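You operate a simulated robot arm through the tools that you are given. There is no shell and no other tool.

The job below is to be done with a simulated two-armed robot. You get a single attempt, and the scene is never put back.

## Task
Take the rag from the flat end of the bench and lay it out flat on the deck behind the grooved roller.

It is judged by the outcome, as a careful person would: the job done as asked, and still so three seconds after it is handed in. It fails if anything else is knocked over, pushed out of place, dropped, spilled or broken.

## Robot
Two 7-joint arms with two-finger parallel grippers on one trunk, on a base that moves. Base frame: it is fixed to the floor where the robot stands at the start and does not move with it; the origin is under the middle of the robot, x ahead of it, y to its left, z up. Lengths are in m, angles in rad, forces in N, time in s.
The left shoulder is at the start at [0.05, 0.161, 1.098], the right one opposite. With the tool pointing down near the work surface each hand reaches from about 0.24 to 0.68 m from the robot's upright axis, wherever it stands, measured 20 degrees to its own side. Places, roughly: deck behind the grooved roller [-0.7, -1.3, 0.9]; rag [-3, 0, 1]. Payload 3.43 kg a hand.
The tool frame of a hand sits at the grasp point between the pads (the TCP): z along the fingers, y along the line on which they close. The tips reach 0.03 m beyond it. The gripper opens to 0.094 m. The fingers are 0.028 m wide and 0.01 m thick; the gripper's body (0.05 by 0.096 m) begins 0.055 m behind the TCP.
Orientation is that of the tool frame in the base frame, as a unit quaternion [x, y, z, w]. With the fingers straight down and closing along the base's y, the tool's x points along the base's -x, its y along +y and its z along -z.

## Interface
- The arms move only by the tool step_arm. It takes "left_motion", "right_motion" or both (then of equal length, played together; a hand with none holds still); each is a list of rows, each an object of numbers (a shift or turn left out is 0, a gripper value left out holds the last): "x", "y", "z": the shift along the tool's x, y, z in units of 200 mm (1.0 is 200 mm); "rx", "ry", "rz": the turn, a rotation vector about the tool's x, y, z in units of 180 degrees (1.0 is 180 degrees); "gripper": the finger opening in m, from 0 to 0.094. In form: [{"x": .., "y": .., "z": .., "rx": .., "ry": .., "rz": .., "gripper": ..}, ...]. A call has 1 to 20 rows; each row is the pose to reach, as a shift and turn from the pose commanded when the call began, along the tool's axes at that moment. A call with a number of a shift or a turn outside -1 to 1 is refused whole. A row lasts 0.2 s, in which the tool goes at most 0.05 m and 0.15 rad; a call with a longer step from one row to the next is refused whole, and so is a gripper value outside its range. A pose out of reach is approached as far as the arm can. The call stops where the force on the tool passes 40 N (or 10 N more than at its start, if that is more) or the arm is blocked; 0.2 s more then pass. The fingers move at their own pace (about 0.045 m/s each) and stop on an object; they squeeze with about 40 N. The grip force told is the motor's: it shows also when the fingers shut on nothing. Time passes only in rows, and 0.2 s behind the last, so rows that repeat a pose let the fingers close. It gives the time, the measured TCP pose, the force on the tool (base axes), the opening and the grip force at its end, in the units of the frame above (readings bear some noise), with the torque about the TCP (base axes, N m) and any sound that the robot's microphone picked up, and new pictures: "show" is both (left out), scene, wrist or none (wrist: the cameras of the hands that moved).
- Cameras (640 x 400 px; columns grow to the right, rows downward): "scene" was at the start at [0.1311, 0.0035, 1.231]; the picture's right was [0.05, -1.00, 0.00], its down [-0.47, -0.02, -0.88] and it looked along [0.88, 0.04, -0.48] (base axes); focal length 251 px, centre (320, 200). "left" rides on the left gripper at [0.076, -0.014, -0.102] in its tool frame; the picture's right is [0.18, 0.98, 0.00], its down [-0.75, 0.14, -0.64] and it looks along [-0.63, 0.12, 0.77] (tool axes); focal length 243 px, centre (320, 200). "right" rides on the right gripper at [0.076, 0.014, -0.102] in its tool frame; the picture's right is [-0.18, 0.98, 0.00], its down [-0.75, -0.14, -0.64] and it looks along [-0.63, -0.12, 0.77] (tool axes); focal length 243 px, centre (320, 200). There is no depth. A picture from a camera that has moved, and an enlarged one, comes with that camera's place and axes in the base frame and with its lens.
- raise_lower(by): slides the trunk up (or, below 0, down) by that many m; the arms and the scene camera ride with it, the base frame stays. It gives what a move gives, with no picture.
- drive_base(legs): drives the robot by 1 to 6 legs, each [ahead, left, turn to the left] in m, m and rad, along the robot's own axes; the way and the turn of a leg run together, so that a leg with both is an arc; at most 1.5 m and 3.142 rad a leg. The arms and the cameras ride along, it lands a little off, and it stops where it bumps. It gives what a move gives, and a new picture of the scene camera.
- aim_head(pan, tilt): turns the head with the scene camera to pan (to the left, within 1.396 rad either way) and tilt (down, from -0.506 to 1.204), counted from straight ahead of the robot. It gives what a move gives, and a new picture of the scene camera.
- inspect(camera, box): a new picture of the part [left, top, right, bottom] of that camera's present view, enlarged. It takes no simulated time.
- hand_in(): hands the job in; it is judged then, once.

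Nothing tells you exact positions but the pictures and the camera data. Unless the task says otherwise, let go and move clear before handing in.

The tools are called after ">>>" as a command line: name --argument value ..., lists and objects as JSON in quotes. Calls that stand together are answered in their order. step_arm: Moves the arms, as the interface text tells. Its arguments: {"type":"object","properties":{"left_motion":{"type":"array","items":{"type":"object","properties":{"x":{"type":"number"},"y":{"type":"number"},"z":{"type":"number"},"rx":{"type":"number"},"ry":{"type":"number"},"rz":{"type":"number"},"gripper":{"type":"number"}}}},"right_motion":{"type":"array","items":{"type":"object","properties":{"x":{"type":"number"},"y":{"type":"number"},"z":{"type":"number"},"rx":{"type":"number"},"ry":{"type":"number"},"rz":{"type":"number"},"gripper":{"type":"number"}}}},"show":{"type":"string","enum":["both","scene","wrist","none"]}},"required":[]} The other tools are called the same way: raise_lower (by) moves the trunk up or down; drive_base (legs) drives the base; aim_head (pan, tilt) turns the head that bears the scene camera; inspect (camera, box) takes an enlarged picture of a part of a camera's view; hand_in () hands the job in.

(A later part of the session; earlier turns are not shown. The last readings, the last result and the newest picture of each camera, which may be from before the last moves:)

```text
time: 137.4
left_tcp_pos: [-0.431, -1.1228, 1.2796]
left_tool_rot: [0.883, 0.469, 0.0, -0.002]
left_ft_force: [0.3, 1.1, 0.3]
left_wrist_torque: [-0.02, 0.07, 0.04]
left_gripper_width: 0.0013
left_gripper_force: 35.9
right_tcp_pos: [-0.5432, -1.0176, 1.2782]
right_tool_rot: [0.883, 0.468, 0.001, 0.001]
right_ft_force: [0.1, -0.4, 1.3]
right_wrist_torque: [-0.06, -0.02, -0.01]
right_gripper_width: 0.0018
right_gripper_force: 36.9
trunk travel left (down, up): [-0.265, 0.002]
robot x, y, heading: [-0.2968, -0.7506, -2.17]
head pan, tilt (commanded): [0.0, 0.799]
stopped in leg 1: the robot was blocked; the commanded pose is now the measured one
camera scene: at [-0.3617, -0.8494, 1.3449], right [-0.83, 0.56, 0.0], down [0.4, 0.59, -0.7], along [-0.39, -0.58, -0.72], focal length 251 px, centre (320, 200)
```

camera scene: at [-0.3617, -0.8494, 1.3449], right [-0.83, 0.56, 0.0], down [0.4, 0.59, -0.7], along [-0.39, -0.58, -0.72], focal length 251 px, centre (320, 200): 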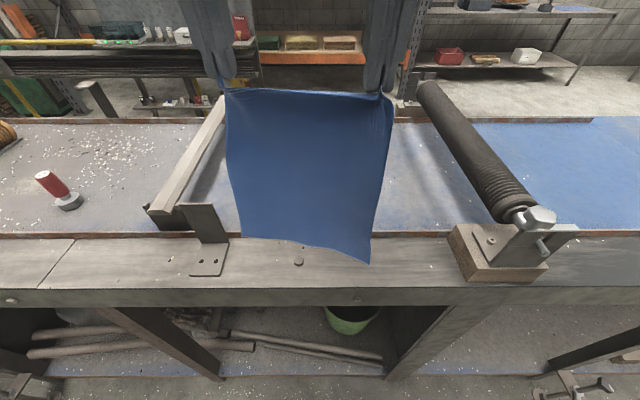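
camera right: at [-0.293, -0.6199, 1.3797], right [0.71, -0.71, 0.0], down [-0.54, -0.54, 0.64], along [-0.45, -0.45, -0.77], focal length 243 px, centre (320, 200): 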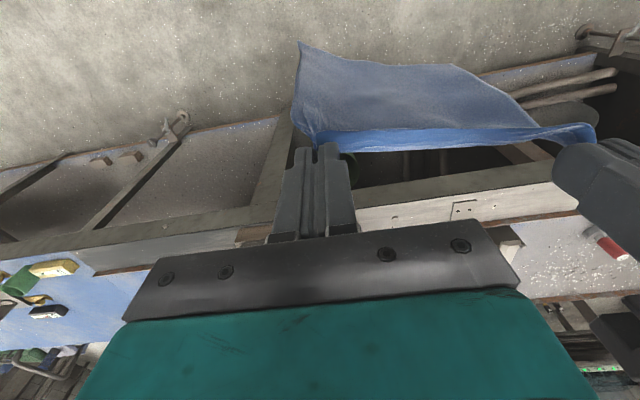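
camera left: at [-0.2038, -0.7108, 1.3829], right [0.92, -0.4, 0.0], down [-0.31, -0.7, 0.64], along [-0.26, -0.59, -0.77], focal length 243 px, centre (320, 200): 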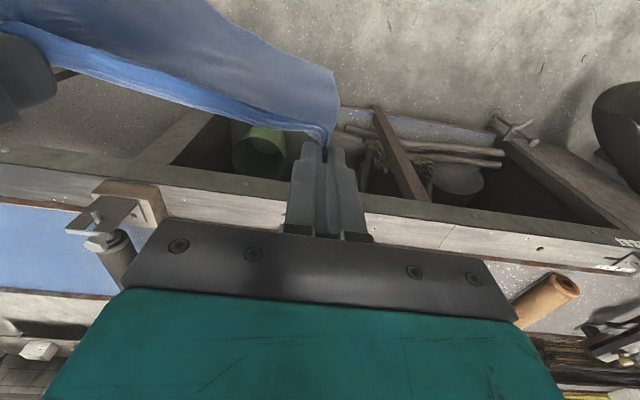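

The base is as close as it gets, about 0.32–0.35 m from the bench front; the deck lies from about 0.44 to 0.87 m ahead of my axis, and the hands are 0.15 m apart centred between bar and roller. I'll tilt both grippers forward 30° for more reach and level the held edge.

>>> step_arm --left_motion '[{"ry": -0.042}, {"ry": -0.084}, {"ry": -0.126}, {"ry": -0.1667}]' --right_motion '[{"ry": -0.042, "x": -0.025}, {"ry": -0.084, "x": -0.05}, {"ry": -0.126, "x": -0.075}, {"ry": -0.1667, "x": -0.1}]' --show "both"

```text
time: 138.4
left_tcp_pos: [-0.4326, -1.1246, 1.2792]
left_tool_rot: [0.853, 0.453, -0.23, 0.12]
left_ft_force: [-0.5, 1.0, 0.2]
left_wrist_torque: [0.04, 0.08, 0.06]
left_gripper_width: 0.0013
left_gripper_force: 36.5
right_tcp_pos: [-0.5554, -1.0351, 1.2763]
right_tool_rot: [0.853, 0.453, -0.228, 0.124]
right_ft_force: [1.4, -1.0, 0.4]
right_wrist_torque: [-0.06, -0.03, 0.04]
right_gripper_width: 0.0017
right_gripper_force: 36.9
trunk travel left (down, up): [-0.265, 0.002]
robot x, y, heading: [-0.2951, -0.7514, -2.165]
head pan, tilt (commanded): [0.0, 0.799]
camera scene: at [-0.3624, -0.8502, 1.3448], right [-0.83, 0.56, 0.0], down [0.4, 0.59, -0.7], along [-0.39, -0.58, -0.72], focal length 251 px, centre (320, 200)
camera right: at [-0.4784, -0.9476, 1.3268], right [0.72, -0.68, 0.09], down [-0.3, -0.19, 0.93], along [-0.62, -0.7, -0.35], focal length 243 px, centre (320, 200)
camera left: at [-0.3777, -1.0207, 1.3303], right [0.9, -0.42, -0.09], down [-0.07, -0.35, 0.93], along [-0.42, -0.84, -0.35], focal length 243 px, centre (320, 200)
```

scene: 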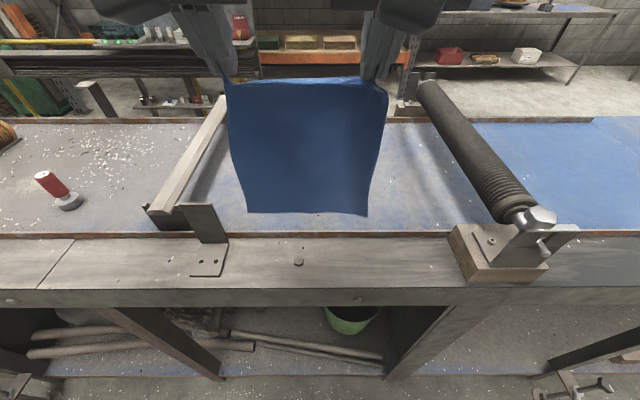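
right: 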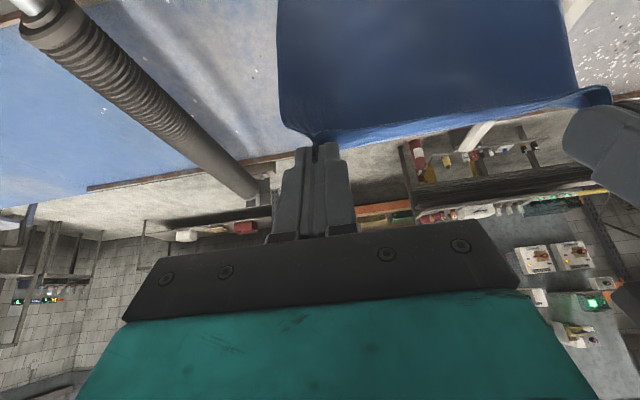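
left: 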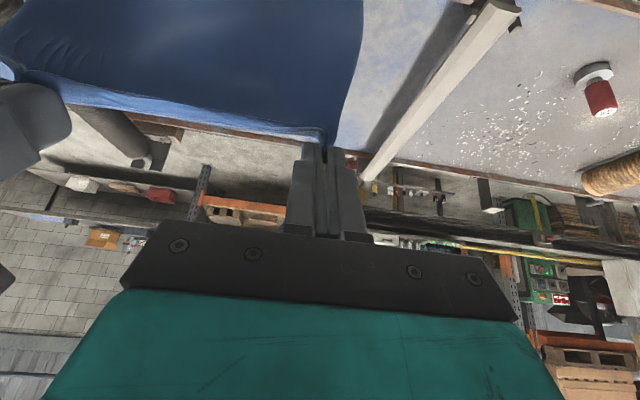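

The rag hangs square with its lower edge straight over the deck. I'll move both hands forward together at this height in two stages.

>>> step_arm --left_motion '[{"x": -0.144, "z": 0.083}, {"x": -0.289, "z": 0.167}, {"x": -0.433, "z": 0.25}, {"x": -0.577, "z": 0.333}, {"x": -0.722, "z": 0.417}, {"x": -0.866, "z": 0.5}]' --right_motion '[{"x": -0.144, "z": 0.083}, {"x": -0.289, "z": 0.167}, {"x": -0.433, "z": 0.25}, {"x": -0.577, "z": 0.333}, {"x": -0.722, "z": 0.417}, {"x": -0.866, "z": 0.5}]' --show "both"

```text
time: 139.8
left_tcp_pos: [-0.5453, -1.2935, 1.279]
left_tool_rot: [0.854, 0.453, -0.228, 0.12]
left_ft_force: [-0.7, -0.1, 0.2]
left_wrist_torque: [-0.02, 0.01, 0.03]
left_gripper_width: 0.001
left_gripper_force: 36.2
right_tcp_pos: [-0.6663, -1.2035, 1.2764]
right_tool_rot: [0.853, 0.453, -0.227, 0.121]
right_ft_force: [-0.5, 0.2, -0.3]
right_wrist_torque: [0.01, -0.02, 0.03]
right_gripper_width: 0.0018
right_gripper_force: 36.4
trunk travel left (down, up): [-0.265, 0.002]
robot x, y, heading: [-0.296, -0.7498, -2.167]
head pan, tilt (commanded): [0.0, 0.799]
camera scene: at [-0.3629, -0.8512, 1.3446], right [-0.83, 0.56, 0.0], down [0.4, 0.59, -0.7], along [-0.39, -0.58, -0.72], focal length 251 px, centre (320, 200)
camera right: at [-0.59, -1.1151, 1.3278], right [0.72, -0.68, 0.09], down [-0.3, -0.2, 0.93], along [-0.62, -0.7, -0.35], focal length 243 px, centre (320, 200)
camera left: at [-0.4911, -1.189, 1.3302], right [0.9, -0.42, -0.09], down [-0.07, -0.36, 0.93], along [-0.42, -0.84, -0.35], focal length 243 px, centre (320, 200)
```

scene: 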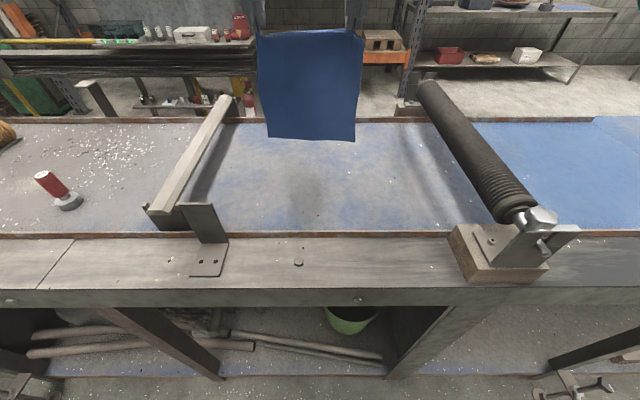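
right: 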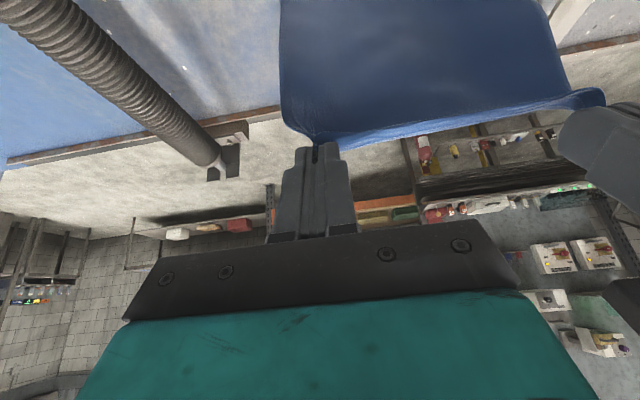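
left: 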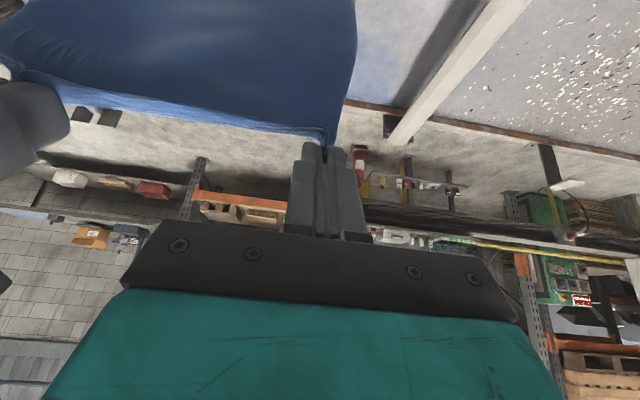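

Still no reach trouble and the rag is over the deck. I'll extend further forward while lowering a little.

>>> step_arm --left_motion '[{"x": -0.0924, "z": 0.14}, {"x": -0.1848, "z": 0.28}, {"x": -0.2772, "z": 0.42}, {"x": -0.3696, "z": 0.56}]' --right_motion '[{"x": -0.0924, "z": 0.14}, {"x": -0.1848, "z": 0.28}, {"x": -0.2772, "z": 0.42}, {"x": -0.3696, "z": 0.56}]' --show "both"

```text
time: 140.8
left_tcp_pos: [-0.6118, -1.3913, 1.2183]
left_tool_rot: [0.853, 0.453, -0.23, 0.12]
left_ft_force: [-1.2, 0.6, 0.0]
left_wrist_torque: [0.05, 0.05, -0.02]
left_gripper_width: 0.0013
left_gripper_force: 35.8
right_tcp_pos: [-0.7326, -1.3002, 1.216]
right_tool_rot: [0.852, 0.454, -0.229, 0.122]
right_ft_force: [1.3, 0.4, 0.5]
right_wrist_torque: [0.0, 0.01, 0.03]
right_gripper_width: 0.0018
right_gripper_force: 36.1
trunk travel left (down, up): [-0.265, 0.002]
robot x, y, heading: [-0.2982, -0.7475, -2.164]
head pan, tilt (commanded): [0.0, 0.799]
camera scene: at [-0.361, -0.851, 1.3448], right [-0.83, 0.56, 0.0], down [0.4, 0.59, -0.7], along [-0.39, -0.58, -0.72], focal length 251 px, centre (320, 200)
camera right: at [-0.6562, -1.2111, 1.2664], right [0.73, -0.68, 0.09], down [-0.3, -0.2, 0.93], along [-0.62, -0.71, -0.35], focal length 243 px, centre (320, 200)
camera left: at [-0.5574, -1.2874, 1.2701], right [0.9, -0.42, -0.1], down [-0.07, -0.35, 0.93], along [-0.42, -0.84, -0.35], focal length 243 px, centre (320, 200)
```

scene: 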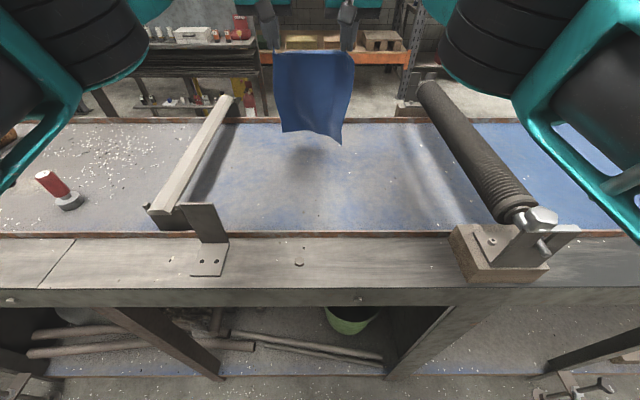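
right: 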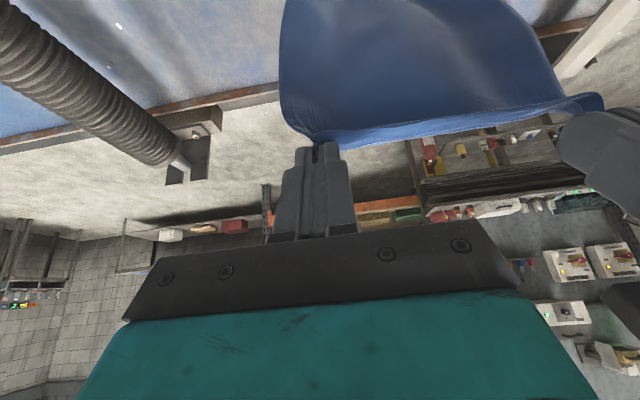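
left: 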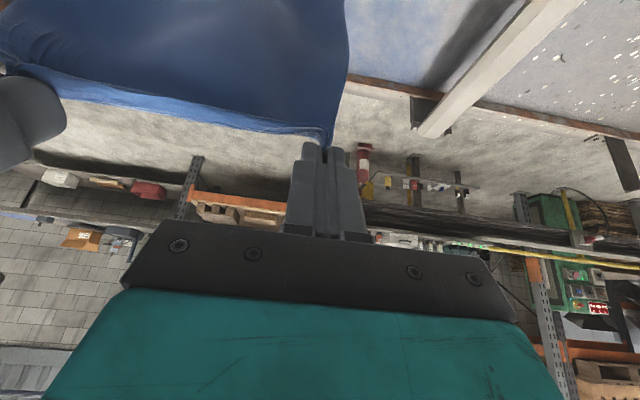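

The hands are at about 0.71 m ahead with the rag's lower edge a few centimetres above the deck, no reach limit so far. Before lowering, I'll check the right arm's clearance over the roller's clamp by panning the head.

>>> aim_head --pan -0.7 --tilt 0.7

>>> aim_head --pan 0.7 --tilt 0.7

```text
time: 141.9
left_tcp_pos: [-0.6132, -1.39, 1.219]
left_tool_rot: [0.853, 0.454, -0.229, 0.12]
left_ft_force: [-0.8, 0.1, -0.7]
left_wrist_torque: [-0.01, 0.03, 0.04]
left_gripper_width: 0.0012
left_gripper_force: 35.8
right_tcp_pos: [-0.7339, -1.299, 1.2149]
right_tool_rot: [0.852, 0.455, -0.229, 0.122]
right_ft_force: [0.7, -0.6, -0.2]
right_wrist_torque: [-0.01, 0.01, 0.03]
right_gripper_width: 0.0015
right_gripper_force: 37.1
trunk travel left (down, up): [-0.265, 0.002]
robot x, y, heading: [-0.2978, -0.7499, -2.169]
head pan, tilt (commanded): [-0.7, 0.7]
camera scene: at [-0.3989, -0.8068, 1.353], right [-0.27, 0.96, 0.0], down [0.62, 0.18, -0.76], along [-0.74, -0.21, -0.64], focal length 251 px, centre (320, 200)
```

scene: 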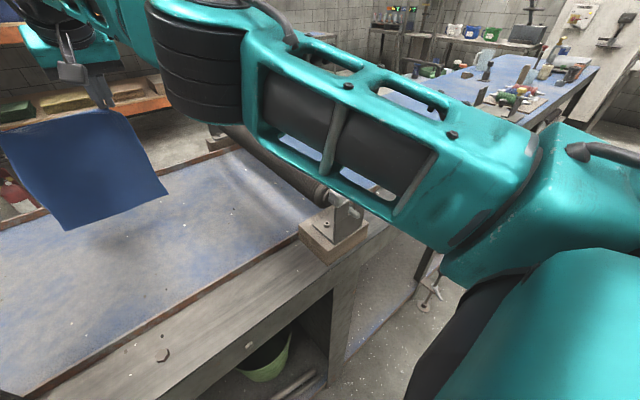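

```text
time: 143.4
left_tcp_pos: [-0.6123, -1.3895, 1.2185]
left_tool_rot: [0.853, 0.453, -0.229, 0.12]
left_ft_force: [0.1, -0.1, -0.3]
left_wrist_torque: [-0.02, -0.01, 0.03]
left_gripper_width: 0.0011
left_gripper_force: 36.0
right_tcp_pos: [-0.7321, -1.2995, 1.2151]
right_tool_rot: [0.852, 0.454, -0.229, 0.122]
right_ft_force: [0.9, -0.3, -0.2]
right_wrist_torque: [0.0, 0.0, 0.03]
right_gripper_width: 0.0019
right_gripper_force: 36.7
trunk travel left (down, up): [-0.265, 0.002]
robot x, y, heading: [-0.2927, -0.7522, -2.165]
head pan, tilt (commanded): [0.7, 0.7]
camera scene: at [-0.3085, -0.8682, 1.353], right [-0.99, -0.1, 0.0], down [-0.07, 0.64, -0.76], along [0.08, -0.76, -0.64], focal length 251 px, centre (320, 200)
```

scene: 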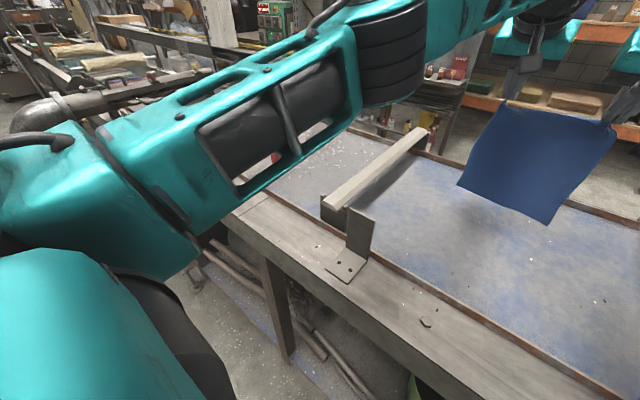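

The arms run high and well inside the roller clamp, so there is clearance. I'll look ahead again and lower the rag until its far edge just touches the deck.

>>> aim_head --pan 0.0 --tilt 0.7

>>> step_arm --left_motion '[{"x": 0.056, "z": 0.0975}, {"x": 0.1125, "z": 0.195}, {"x": 0.15, "z": 0.26}]' --right_motion '[{"x": 0.056, "z": 0.0975}, {"x": 0.1125, "z": 0.195}, {"x": 0.15, "z": 0.26}]' --show "scene"

>>> inspect --camera "scene" --box '[200, 60, 440, 210]'

```text
time: 144.5
left_tcp_pos: [-0.6126, -1.3908, 1.2186]
left_tool_rot: [0.853, 0.453, -0.23, 0.12]
left_ft_force: [0.0, 0.5, 0.8]
left_wrist_torque: [-0.03, 0.03, 0.07]
left_gripper_width: 0.0011
left_gripper_force: 36.0
right_tcp_pos: [-0.7329, -1.2996, 1.2153]
right_tool_rot: [0.852, 0.454, -0.228, 0.122]
right_ft_force: [-0.4, -0.5, -0.8]
right_wrist_torque: [0.02, -0.05, 0.01]
right_gripper_width: 0.0017
right_gripper_force: 36.4
trunk travel left (down, up): [-0.265, 0.002]
robot x, y, heading: [-0.2954, -0.7506, -2.171]
head pan, tilt (commanded): [0.0, 0.7]
camera scene: at [-0.3648, -0.854, 1.353], right [-0.83, 0.56, 0.0], down [0.36, 0.53, -0.76], along [-0.43, -0.63, -0.64], focal length 251 px, centre (320, 200)
```

scene: 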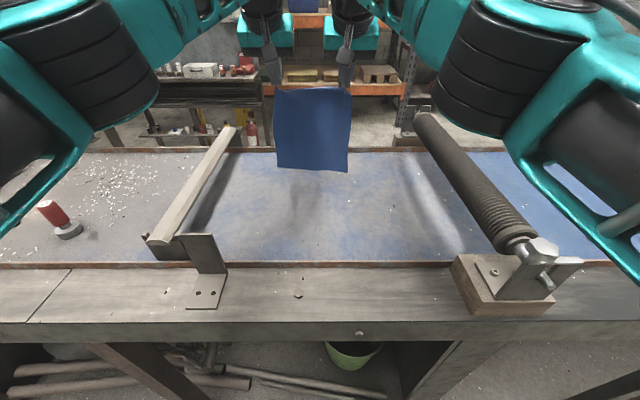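

```text
time: 145.3
left_tcp_pos: [-0.6124, -1.3902, 1.1578]
left_tool_rot: [0.853, 0.453, -0.23, 0.12]
left_ft_force: [-0.6, 0.4, -0.1]
left_wrist_torque: [0.01, 0.02, 0.0]
left_gripper_width: 0.0009
left_gripper_force: 36.0
right_tcp_pos: [-0.735, -1.3012, 1.1532]
right_tool_rot: [0.854, 0.452, -0.227, 0.122]
right_ft_force: [1.3, -0.9, -0.5]
right_wrist_torque: [0.05, -0.04, 0.02]
right_gripper_width: 0.0017
right_gripper_force: 36.4
right hand out of reach, approached as far as the arm can: row 2
trunk travel left (down, up): [-0.265, 0.002]
robot x, y, heading: [-0.2977, -0.7511, -2.17]
head pan, tilt (commanded): [0.0, 0.7]
camera scene: at [-0.3644, -0.8549, 1.3529], right [-0.83, 0.56, 0.0], down [0.36, 0.53, -0.76], along [-0.43, -0.63, -0.64], focal length 251 px, centre (320, 200)
```

scene: 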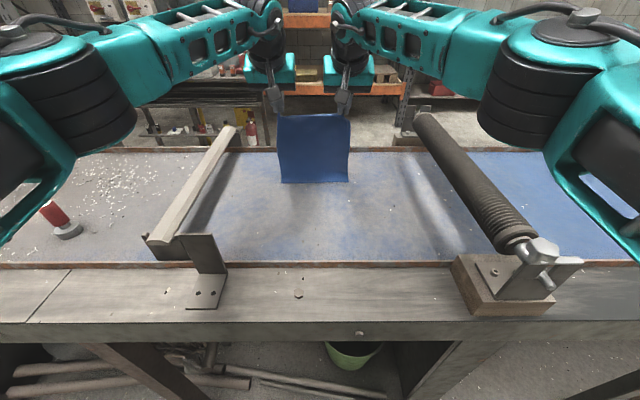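

```text
2.67 times, centred on (320, 135) of scene
camera zoom: at [-0.3644, -0.8549, 1.3529], right [-0.83, 0.56, 0.0], down [0.36, 0.53, -0.76], along [-0.43, -0.63, -0.64], focal length 668 px, centre (320, 373)
```

zoom: 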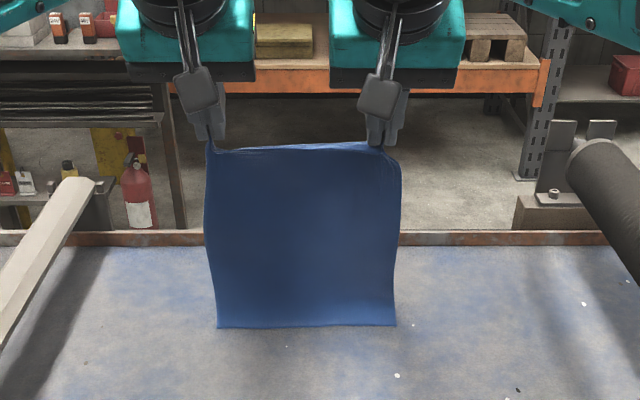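

The rag's lower edge is just touching the deck at about 0.71 m ahead, square and centred between bar and roller. I'll now draw the hands back towards me while lowering along an arc so it lays down from the far edge.

>>> step_arm --left_motion '[{"x": 0.0517, "z": 0.0395}, {"x": 0.12, "z": 0.0578}, {"x": 0.2128, "z": 0.0186}, {"x": 0.3255, "z": -0.0263}, {"x": 0.445, "z": -0.0491}, {"x": 0.571, "z": -0.0612}]' --right_motion '[{"x": 0.0517, "z": 0.0395}, {"x": 0.12, "z": 0.0578}, {"x": 0.2128, "z": 0.0186}, {"x": 0.3255, "z": -0.0263}, {"x": 0.445, "z": -0.0491}, {"x": 0.571, "z": -0.0612}]' --show "scene"

>>> inspect --camera "scene" --box '[200, 60, 440, 210]'

```text
time: 146.7
left_tcp_pos: [-0.5508, -1.3014, 1.1132]
left_tool_rot: [0.853, 0.454, -0.229, 0.12]
left_ft_force: [-1.0, 1.6, -0.1]
left_wrist_torque: [0.05, 0.04, 0.06]
left_gripper_width: 0.0011
left_gripper_force: 35.8
right_tcp_pos: [-0.6747, -1.2135, 1.1097]
right_tool_rot: [0.854, 0.452, -0.228, 0.122]
right_ft_force: [2.4, -0.9, 0.5]
right_wrist_torque: [-0.02, -0.07, 0.04]
right_gripper_width: 0.0017
right_gripper_force: 36.6
trunk travel left (down, up): [-0.265, 0.002]
robot x, y, heading: [-0.2961, -0.7535, -2.169]
head pan, tilt (commanded): [0.0, 0.7]
camera scene: at [-0.3646, -0.8537, 1.3531], right [-0.83, 0.56, 0.0], down [0.36, 0.53, -0.77], along [-0.43, -0.63, -0.64], focal length 251 px, centre (320, 200)
```

scene: 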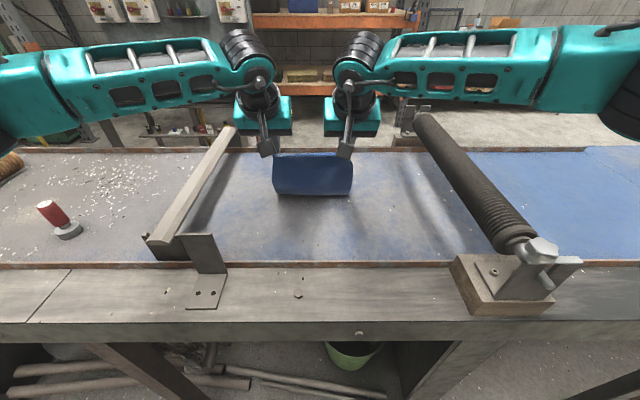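

```text
2.67 times, centred on (320, 135) of scene
camera zoom: at [-0.3646, -0.8537, 1.3531], right [-0.83, 0.56, 0.0], down [0.36, 0.53, -0.77], along [-0.43, -0.63, -0.64], focal length 668 px, centre (320, 373)
```

zoom: 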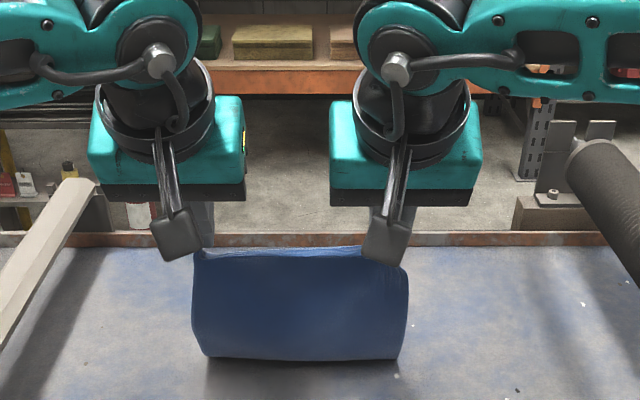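

The lower part is curling onto the deck with its far edge away from me, as wanted. I'll continue back and down.

>>> step_arm --left_motion '[{"x": 0.1154, "z": 0.02}, {"x": 0.2334, "z": 0.0442}, {"x": 0.3625, "z": 0.0678}, {"x": 0.4854, "z": 0.1008}, {"x": 0.5974, "z": 0.1747}]' --right_motion '[{"x": 0.1154, "z": 0.02}, {"x": 0.2334, "z": 0.0442}, {"x": 0.3625, "z": 0.0678}, {"x": 0.4854, "z": 0.1008}, {"x": 0.5974, "z": 0.1747}]' --show "both"

>>> inspect --camera "scene" --box '[200, 100, 440, 250]'

```text
time: 147.9
left_tcp_pos: [-0.504, -1.2317, 1.0214]
left_tool_rot: [0.853, 0.454, -0.229, 0.12]
left_ft_force: [-1.8, 0.7, -0.1]
left_wrist_torque: [0.03, 0.03, 0.01]
left_gripper_width: 0.0014
left_gripper_force: 35.6
right_tcp_pos: [-0.6254, -1.1423, 1.021]
right_tool_rot: [0.854, 0.452, -0.229, 0.122]
right_ft_force: [1.7, -1.6, 0.4]
right_wrist_torque: [-0.04, -0.08, 0.02]
right_gripper_width: 0.0017
right_gripper_force: 36.9
trunk travel left (down, up): [-0.265, 0.002]
robot x, y, heading: [-0.2951, -0.7482, -2.172]
head pan, tilt (commanded): [0.0, 0.7]
camera scene: at [-0.3649, -0.8541, 1.353], right [-0.83, 0.56, 0.0], down [0.36, 0.53, -0.76], along [-0.43, -0.63, -0.64], focal length 251 px, centre (320, 200)
camera right: at [-0.5489, -1.054, 1.0714], right [0.72, -0.68, 0.09], down [-0.3, -0.19, 0.93], along [-0.62, -0.7, -0.35], focal length 243 px, centre (320, 200)
camera left: at [-0.4496, -1.1287, 1.0729], right [0.9, -0.42, -0.09], down [-0.07, -0.35, 0.93], along [-0.42, -0.84, -0.35], focal length 243 px, centre (320, 200)
```

scene: 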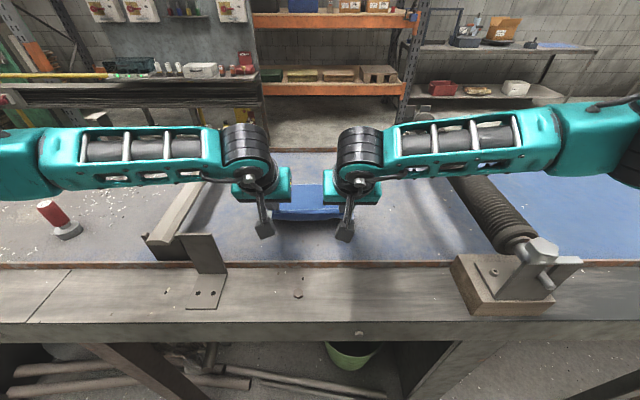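
right: 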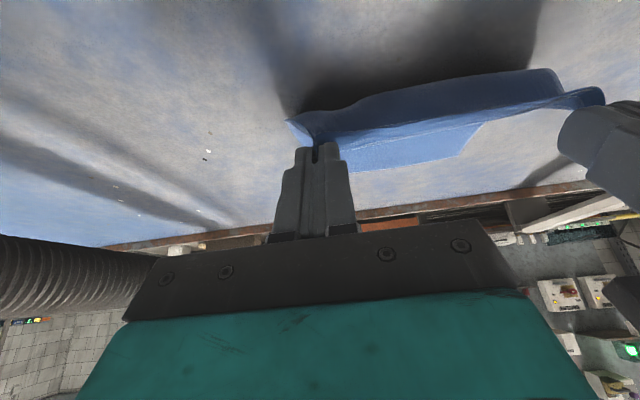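
left: 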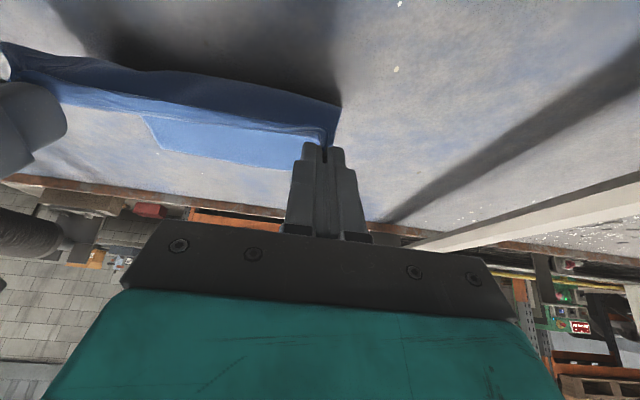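

```text
2.67 times, centred on (320, 175) of scene
camera zoom: at [-0.3649, -0.8541, 1.353], right [-0.83, 0.56, 0.0], down [0.36, 0.53, -0.76], along [-0.43, -0.63, -0.64], focal length 668 px, centre (320, 267)
```

zoom: 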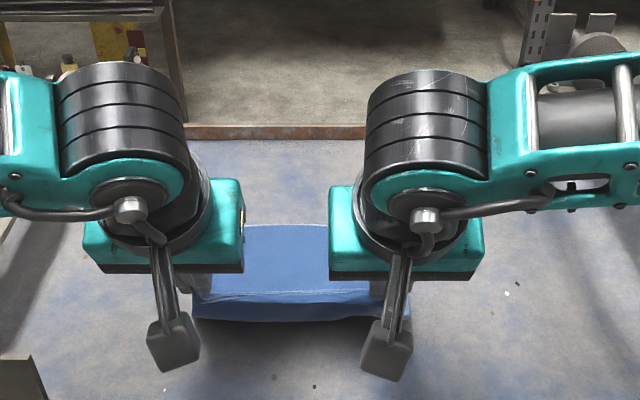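

The far half now lies flat on the deck. Before lowering further I'll check the right forearm's height over the roller's clamp.

>>> aim_head --pan -0.8 --tilt 0.7

```text
time: 149.0
left_tcp_pos: [-0.504, -1.2325, 1.0222]
left_tool_rot: [0.853, 0.453, -0.23, 0.12]
left_ft_force: [-0.2, 0.0, 1.0]
left_wrist_torque: [0.01, 0.04, 0.03]
left_gripper_width: 0.0012
left_gripper_force: 36.5
right_tcp_pos: [-0.6262, -1.1432, 1.0215]
right_tool_rot: [0.854, 0.452, -0.228, 0.122]
right_ft_force: [1.2, -0.9, 0.0]
right_wrist_torque: [-0.01, -0.01, 0.04]
right_gripper_width: 0.0018
right_gripper_force: 36.9
trunk travel left (down, up): [-0.265, 0.002]
robot x, y, heading: [-0.2967, -0.751, -2.168]
head pan, tilt (commanded): [-0.799, 0.7]
camera scene: at [-0.4008, -0.7986, 1.353], right [-0.17, 0.98, 0.0], down [0.63, 0.11, -0.76], along [-0.75, -0.13, -0.64], focal length 251 px, centre (320, 200)
```

scene: 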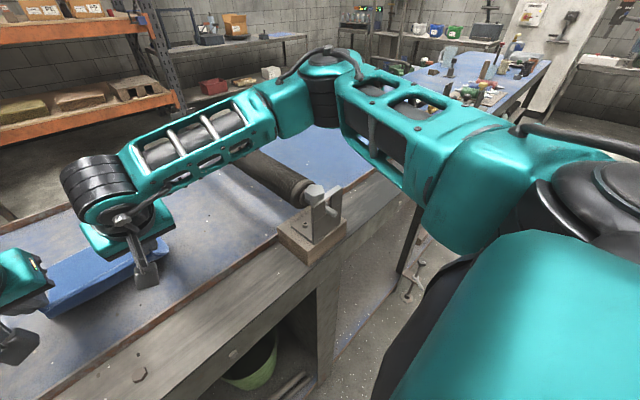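

The elbow passes well above the clamp (roughly 0.07–0.1 m clear). I'll lower on while bringing the grippers back to vertical, which lifts the wrists and draws the elbows inward.

>>> step_arm --left_motion '[{"x": 0.0652, "z": 0.068, "ry": 0.042}, {"x": 0.1213, "z": 0.132, "ry": 0.084}, {"x": 0.1705, "z": 0.1862, "ry": 0.126}, {"x": 0.2013, "z": 0.2186, "ry": 0.1667}]' --right_motion '[{"x": 0.0652, "z": 0.068, "ry": 0.042}, {"x": 0.1213, "z": 0.132, "ry": 0.084}, {"x": 0.1705, "z": 0.1862, "ry": 0.126}, {"x": 0.2013, "z": 0.2186, "ry": 0.1667}]' --show "both"

>>> aim_head --pan 0.0 --tilt 0.75

>>> inspect --camera "scene" --box '[200, 100, 440, 250]'

```text
time: 150.0
left_tcp_pos: [-0.4967, -1.2215, 0.9633]
left_tool_rot: [0.884, 0.468, 0.001, -0.002]
left_ft_force: [0.0, 0.2, 1.2]
left_wrist_torque: [0.01, 0.02, 0.02]
left_gripper_width: 0.001
left_gripper_force: 36.0
right_tcp_pos: [-0.6195, -1.1323, 0.9611]
right_tool_rot: [0.884, 0.468, 0.002, -0.001]
right_ft_force: [0.2, -0.2, -0.2]
right_wrist_torque: [-0.03, 0.01, 0.05]
right_gripper_width: 0.0018
right_gripper_force: 37.2
trunk travel left (down, up): [-0.265, 0.002]
robot x, y, heading: [-0.2967, -0.7502, -2.171]
head pan, tilt (commanded): [-0.799, 0.7]
camera scene: at [-0.4011, -0.7987, 1.3529], right [-0.17, 0.98, 0.0], down [0.63, 0.11, -0.76], along [-0.75, -0.13, -0.64], focal length 251 px, centre (320, 200)
camera right: at [-0.5656, -1.0777, 1.0647], right [0.71, -0.7, 0.0], down [-0.54, -0.55, 0.64], along [-0.45, -0.46, -0.77], focal length 243 px, centre (320, 200)
camera left: at [-0.4664, -1.1519, 1.0667], right [0.92, -0.4, 0.0], down [-0.3, -0.71, 0.64], along [-0.26, -0.59, -0.77], focal length 243 px, centre (320, 200)
```

scene: 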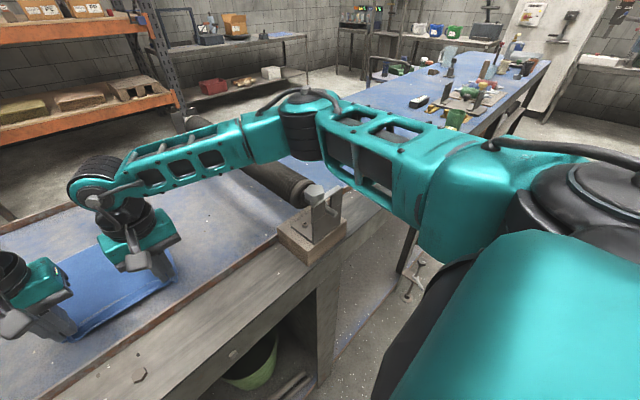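
right: 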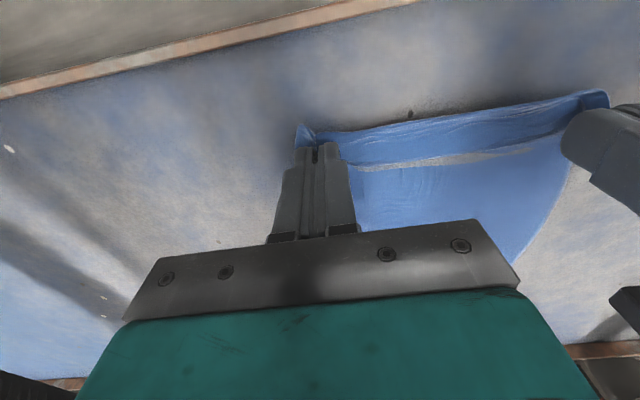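
left: 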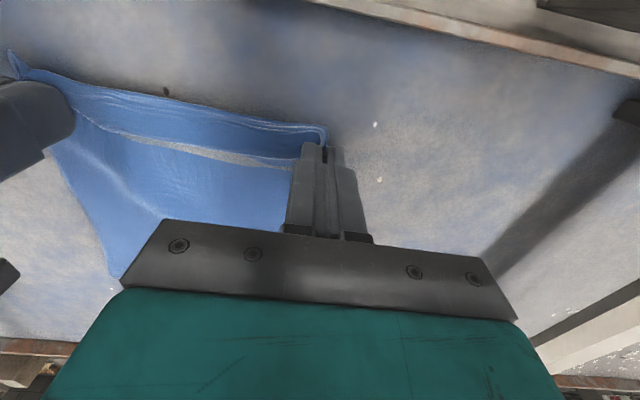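

```text
time: 151.1
left_tcp_pos: [-0.4972, -1.2214, 0.9625]
left_tool_rot: [0.883, 0.469, 0.0, 0.0]
left_ft_force: [-0.5, 0.8, -0.5]
left_wrist_torque: [0.0, 0.04, 0.02]
left_gripper_width: 0.0012
left_gripper_force: 36.5
right_tcp_pos: [-0.6178, -1.1321, 0.961]
right_tool_rot: [0.883, 0.469, 0.0, 0.001]
right_ft_force: [1.1, -0.3, 0.7]
right_wrist_torque: [-0.05, -0.03, -0.02]
right_gripper_width: 0.0019
right_gripper_force: 36.7
trunk travel left (down, up): [-0.265, 0.002]
robot x, y, heading: [-0.2947, -0.7491, -2.168]
head pan, tilt (commanded): [0.0, 0.75]
camera scene: at [-0.3638, -0.8522, 1.3487], right [-0.83, 0.56, 0.0], down [0.38, 0.56, -0.73], along [-0.41, -0.6, -0.68], focal length 251 px, centre (320, 200)
```

scene: 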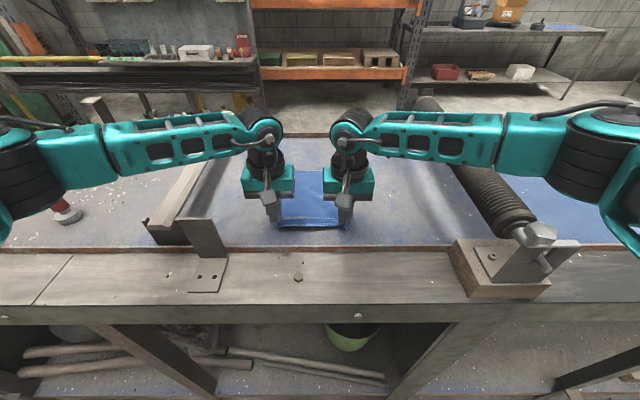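

```text
2.67 times, centred on (320, 175) of scene
camera zoom: at [-0.3638, -0.8522, 1.3487], right [-0.83, 0.56, 0.0], down [0.38, 0.56, -0.73], along [-0.41, -0.6, -0.68], focal length 668 px, centre (320, 267)
```

zoom: 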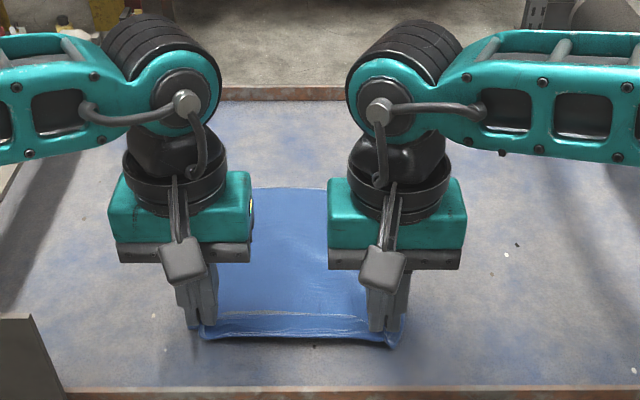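

The rag lies on the deck with only the near edge still held about 1 cm up. I'll lower the last bit with a small pull back to straighten it.

>>> step_arm --left_motion '[{"x": 0.02, "z": 0.015}, {"x": 0.04, "z": 0.03}, {"x": 0.045, "z": 0.04}]' --right_motion '[{"x": 0.02, "z": 0.015}, {"x": 0.04, "z": 0.03}, {"x": 0.045, "z": 0.04}]' --show "wrist"

>>> inspect --camera "scene" --box '[240, 140, 400, 240]'

```text
time: 151.9
left_tcp_pos: [-0.4928, -1.2137, 0.9574]
left_tool_rot: [0.883, 0.47, 0.0, -0.001]
left_ft_force: [-0.6, 0.7, 0.6]
left_wrist_torque: [0.03, 0.01, 0.03]
left_gripper_width: 0.0013
left_gripper_force: 36.4
right_tcp_pos: [-0.6136, -1.1248, 0.953]
right_tool_rot: [0.884, 0.468, 0.0, 0.001]
right_ft_force: [0.4, -0.4, -0.2]
right_wrist_torque: [-0.01, -0.02, -0.01]
right_gripper_width: 0.0019
right_gripper_force: 36.8
trunk travel left (down, up): [-0.265, 0.002]
robot x, y, heading: [-0.2881, -0.7495, -2.167]
head pan, tilt (commanded): [0.0, 0.75]
camera right: at [-0.5602, -1.0703, 1.0563], right [0.71, -0.7, 0.0], down [-0.54, -0.54, 0.64], along [-0.45, -0.46, -0.77], focal length 243 px, centre (320, 200)
camera left: at [-0.4611, -1.1437, 1.0596], right [0.92, -0.4, 0.0], down [-0.3, -0.7, 0.64], along [-0.26, -0.59, -0.77], focal length 243 px, centre (320, 200)
```

right: 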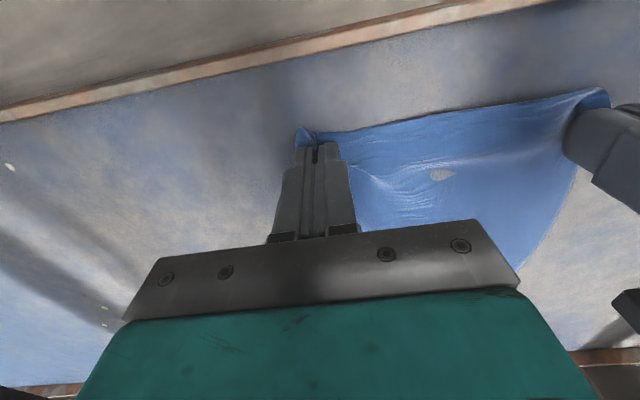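
left: 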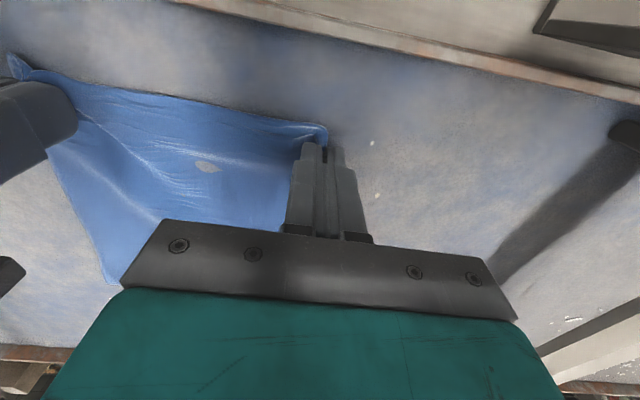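

```text
4.00 times, centred on (320, 190) of scene
camera zoom: at [-0.3637, -0.8522, 1.3487], right [-0.83, 0.56, 0.0], down [0.38, 0.56, -0.73], along [-0.41, -0.61, -0.68], focal length 1002 px, centre (320, 240)
```

zoom: 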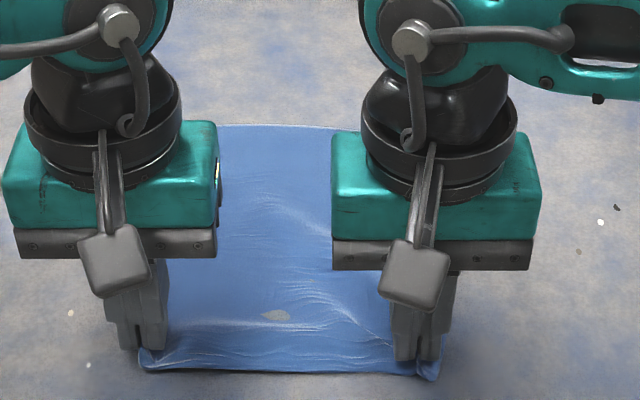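

A slight bulge remains; a further small pull back will tauten it before I let go.

>>> step_arm --left_motion '[{"x": 0.025, "z": 0.01}, {"x": 0.05, "z": 0.015}, {"x": 0.06, "z": 0.015}]' --right_motion '[{"x": 0.025, "z": 0.0}, {"x": 0.05, "z": 0.0}, {"x": 0.06, "z": 0.0}]' --show "wrist"

>>> inspect --camera "scene" --box '[240, 140, 400, 240]'

```text
time: 152.7
left_tcp_pos: [-0.4856, -1.2023, 0.9538]
left_tool_rot: [0.883, 0.469, -0.001, -0.002]
left_ft_force: [-2.2, 0.8, 1.1]
left_wrist_torque: [0.03, 0.05, 0.06]
left_gripper_width: 0.0012
left_gripper_force: 36.0
right_tcp_pos: [-0.6074, -1.1151, 0.954]
right_tool_rot: [0.883, 0.469, 0.001, 0.0]
right_ft_force: [1.4, -0.1, 0.3]
right_wrist_torque: [0.02, -0.01, 0.01]
right_gripper_width: 0.002
right_gripper_force: 36.4
trunk travel left (down, up): [-0.265, 0.002]
robot x, y, heading: [-0.2961, -0.7488, -2.168]
head pan, tilt (commanded): [0.0, 0.75]
camera right: at [-0.5539, -1.0601, 1.0562], right [0.71, -0.7, 0.0], down [-0.54, -0.54, 0.64], along [-0.45, -0.46, -0.77], focal length 243 px, centre (320, 200)
camera left: at [-0.4541, -1.1331, 1.0563], right [0.92, -0.4, 0.0], down [-0.3, -0.7, 0.64], along [-0.26, -0.59, -0.77], focal length 243 px, centre (320, 200)
```

right: 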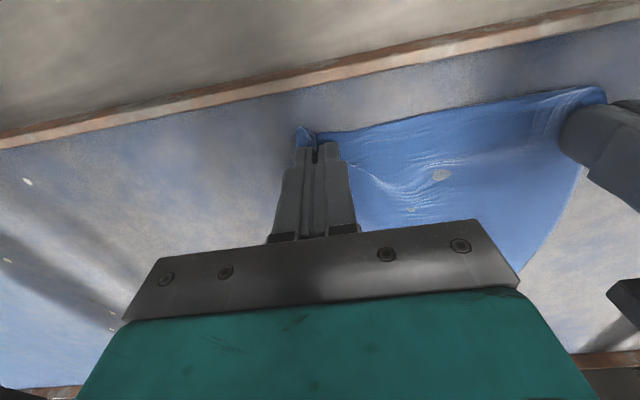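
left: 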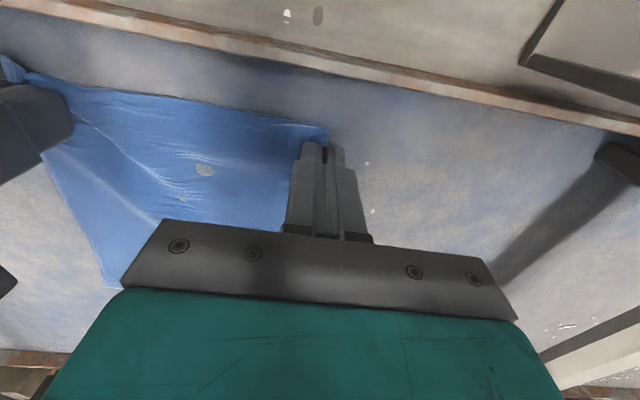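

```text
4.00 times, centred on (320, 190) of scene
camera zoom: at [-0.3637, -0.8522, 1.3487], right [-0.83, 0.56, 0.0], down [0.38, 0.56, -0.73], along [-0.41, -0.61, -0.68], focal length 1002 px, centre (320, 240)
```

zoom: 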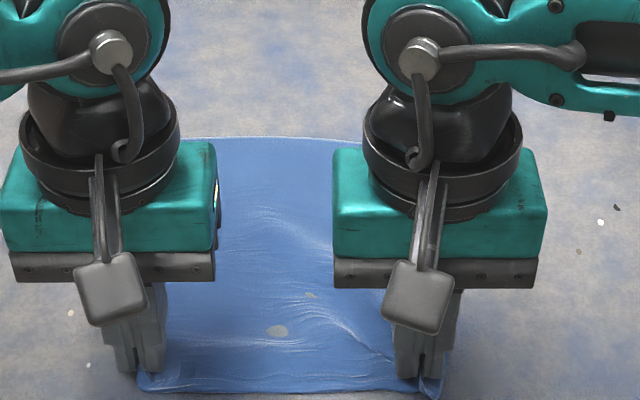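

The rag is now laid straight, with only light tension wrinkles and small folds where I hold it. I'll lift a hair and open both grippers gently.

>>> step_arm --left_motion '[{"z": -0.015, "gripper": 0.0}, {"z": -0.015, "gripper": 0.006}, {"z": -0.015, "gripper": 0.012}, {"z": -0.015, "gripper": 0.018}, {"z": -0.015, "gripper": 0.022}, {"z": -0.015, "gripper": 0.022}]' --right_motion '[{"z": -0.015, "gripper": 0.0}, {"z": -0.015, "gripper": 0.006}, {"z": -0.015, "gripper": 0.012}, {"z": -0.015, "gripper": 0.018}, {"z": -0.015, "gripper": 0.022}, {"z": -0.015, "gripper": 0.022}]' --show "wrist"

>>> inspect --camera "scene" --box '[240, 140, 400, 240]'

```text
time: 154.1
left_tcp_pos: [-0.486, -1.2035, 0.9551]
left_tool_rot: [0.882, 0.471, 0.0, 0.0]
left_ft_force: [-0.1, -0.4, 0.7]
left_wrist_torque: [-0.01, -0.04, 0.04]
left_gripper_width: 0.0219
left_gripper_force: 0.1
right_tcp_pos: [-0.6063, -1.115, 0.9565]
right_tool_rot: [0.883, 0.469, 0.0, 0.0]
right_ft_force: [0.4, -0.2, -0.6]
right_wrist_torque: [-0.01, 0.06, 0.0]
right_gripper_width: 0.0218
right_gripper_force: 0.1
trunk travel left (down, up): [-0.265, 0.002]
robot x, y, heading: [-0.2938, -0.7438, -2.17]
head pan, tilt (commanded): [0.0, 0.75]
camera right: at [-0.554, -1.0605, 1.059], right [0.71, -0.7, 0.0], down [-0.54, -0.54, 0.64], along [-0.45, -0.46, -0.77], focal length 243 px, centre (320, 200)
camera left: at [-0.4547, -1.1331, 1.0591], right [0.92, -0.4, 0.0], down [-0.3, -0.7, 0.64], along [-0.26, -0.59, -0.77], focal length 243 px, centre (320, 200)
```

right: 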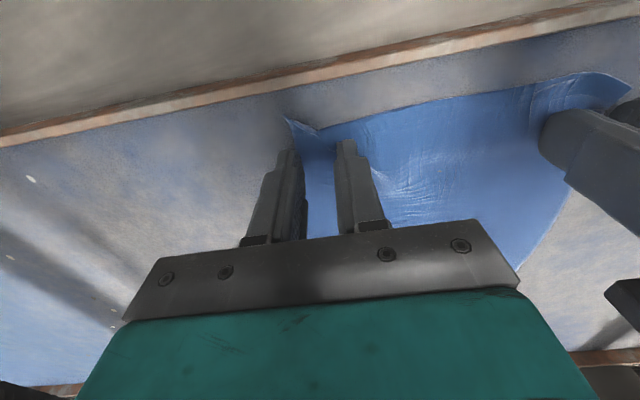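
left: 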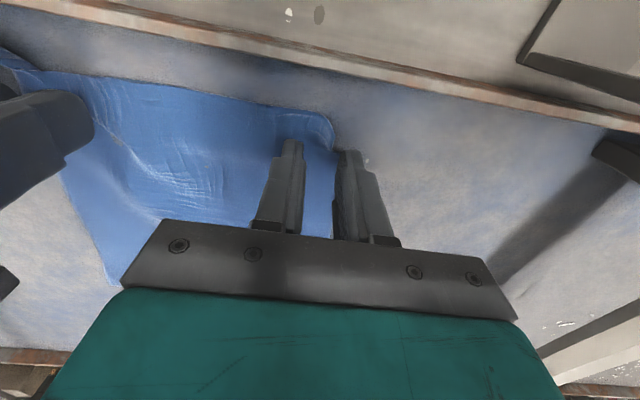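

```text
4.00 times, centred on (320, 190) of scene
camera zoom: at [-0.3637, -0.8522, 1.3487], right [-0.83, 0.56, 0.0], down [0.38, 0.56, -0.73], along [-0.41, -0.61, -0.68], focal length 1002 px, centre (320, 240)
```

zoom: 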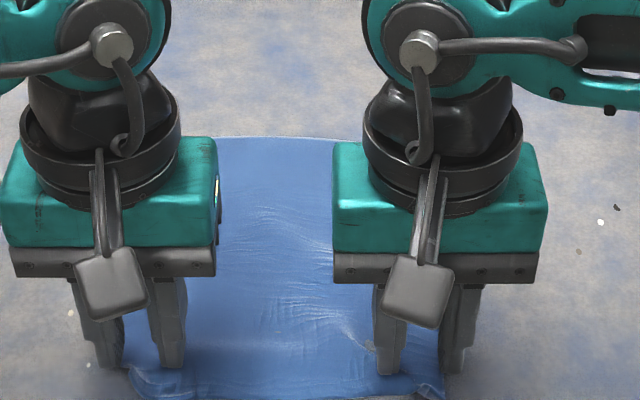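

Both grippers have released. I'll raise the hands straight up and look at how the rag lies.

>>> step_arm --left_motion '[{"z": -0.05}, {"z": -0.15}, {"z": -0.3}, {"z": -0.5}, {"z": -0.7}, {"z": -0.9}]' --right_motion '[{"z": -0.05}, {"z": -0.15}, {"z": -0.3}, {"z": -0.5}, {"z": -0.7}, {"z": -0.9}]' --show "both"

>>> inspect --camera "scene" --box '[220, 130, 420, 255]'

```text
time: 155.5
left_tcp_pos: [-0.4857, -1.2016, 1.1375]
left_tool_rot: [0.883, 0.47, 0.0, -0.001]
left_ft_force: [0.4, 0.2, -0.4]
left_wrist_torque: [-0.03, -0.02, 0.0]
left_gripper_width: 0.0219
left_gripper_force: 0.2
right_tcp_pos: [-0.6088, -1.1133, 1.1396]
right_tool_rot: [0.883, 0.468, 0.0, 0.001]
right_ft_force: [-0.6, 0.4, -0.3]
right_wrist_torque: [-0.04, 0.01, 0.0]
right_gripper_width: 0.0219
right_gripper_force: 0.1
trunk travel left (down, up): [-0.265, 0.002]
robot x, y, heading: [-0.2965, -0.7468, -2.17]
head pan, tilt (commanded): [0.0, 0.75]
camera scene: at [-0.3634, -0.8516, 1.3487], right [-0.83, 0.56, 0.0], down [0.38, 0.56, -0.73], along [-0.41, -0.61, -0.68], focal length 251 px, centre (320, 200)
camera right: at [-0.5548, -1.0596, 1.2417], right [0.71, -0.7, 0.0], down [-0.54, -0.54, 0.64], along [-0.45, -0.46, -0.77], focal length 243 px, centre (320, 200)
camera left: at [-0.4545, -1.1318, 1.2411], right [0.92, -0.4, 0.0], down [-0.3, -0.7, 0.64], along [-0.26, -0.59, -0.77], focal length 243 px, centre (320, 200)
```

scene: 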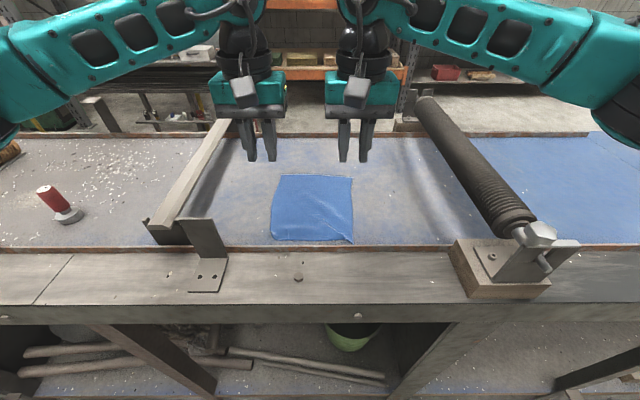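
right: 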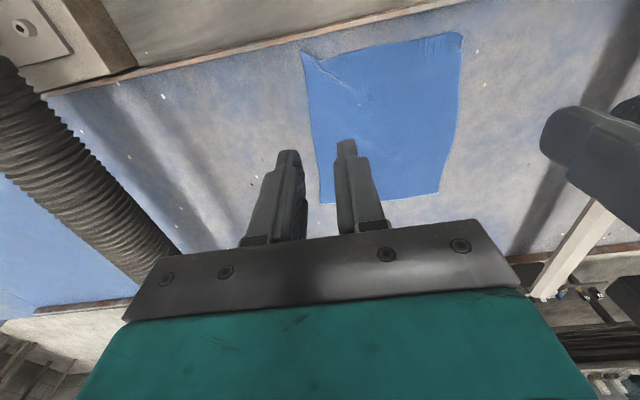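
left: 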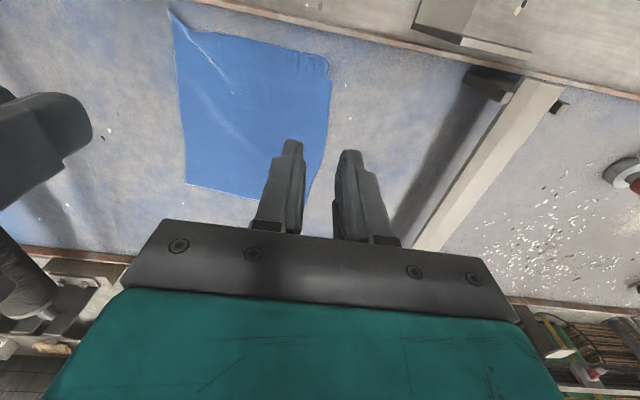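

```text
3.20 times, centred on (320, 192) of scene
camera zoom: at [-0.3634, -0.8516, 1.3487], right [-0.83, 0.56, 0.0], down [0.38, 0.56, -0.73], along [-0.41, -0.61, -0.68], focal length 802 px, centre (320, 224)
```

zoom: 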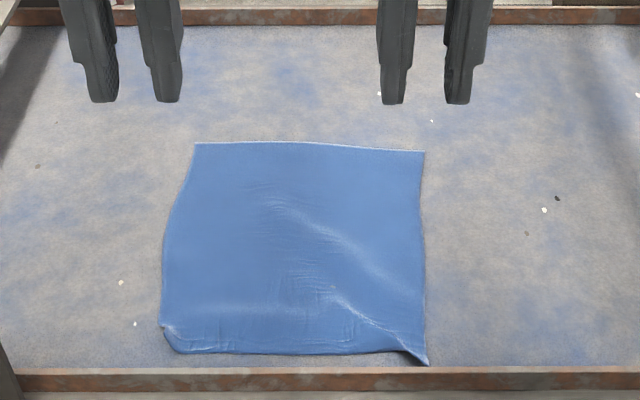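

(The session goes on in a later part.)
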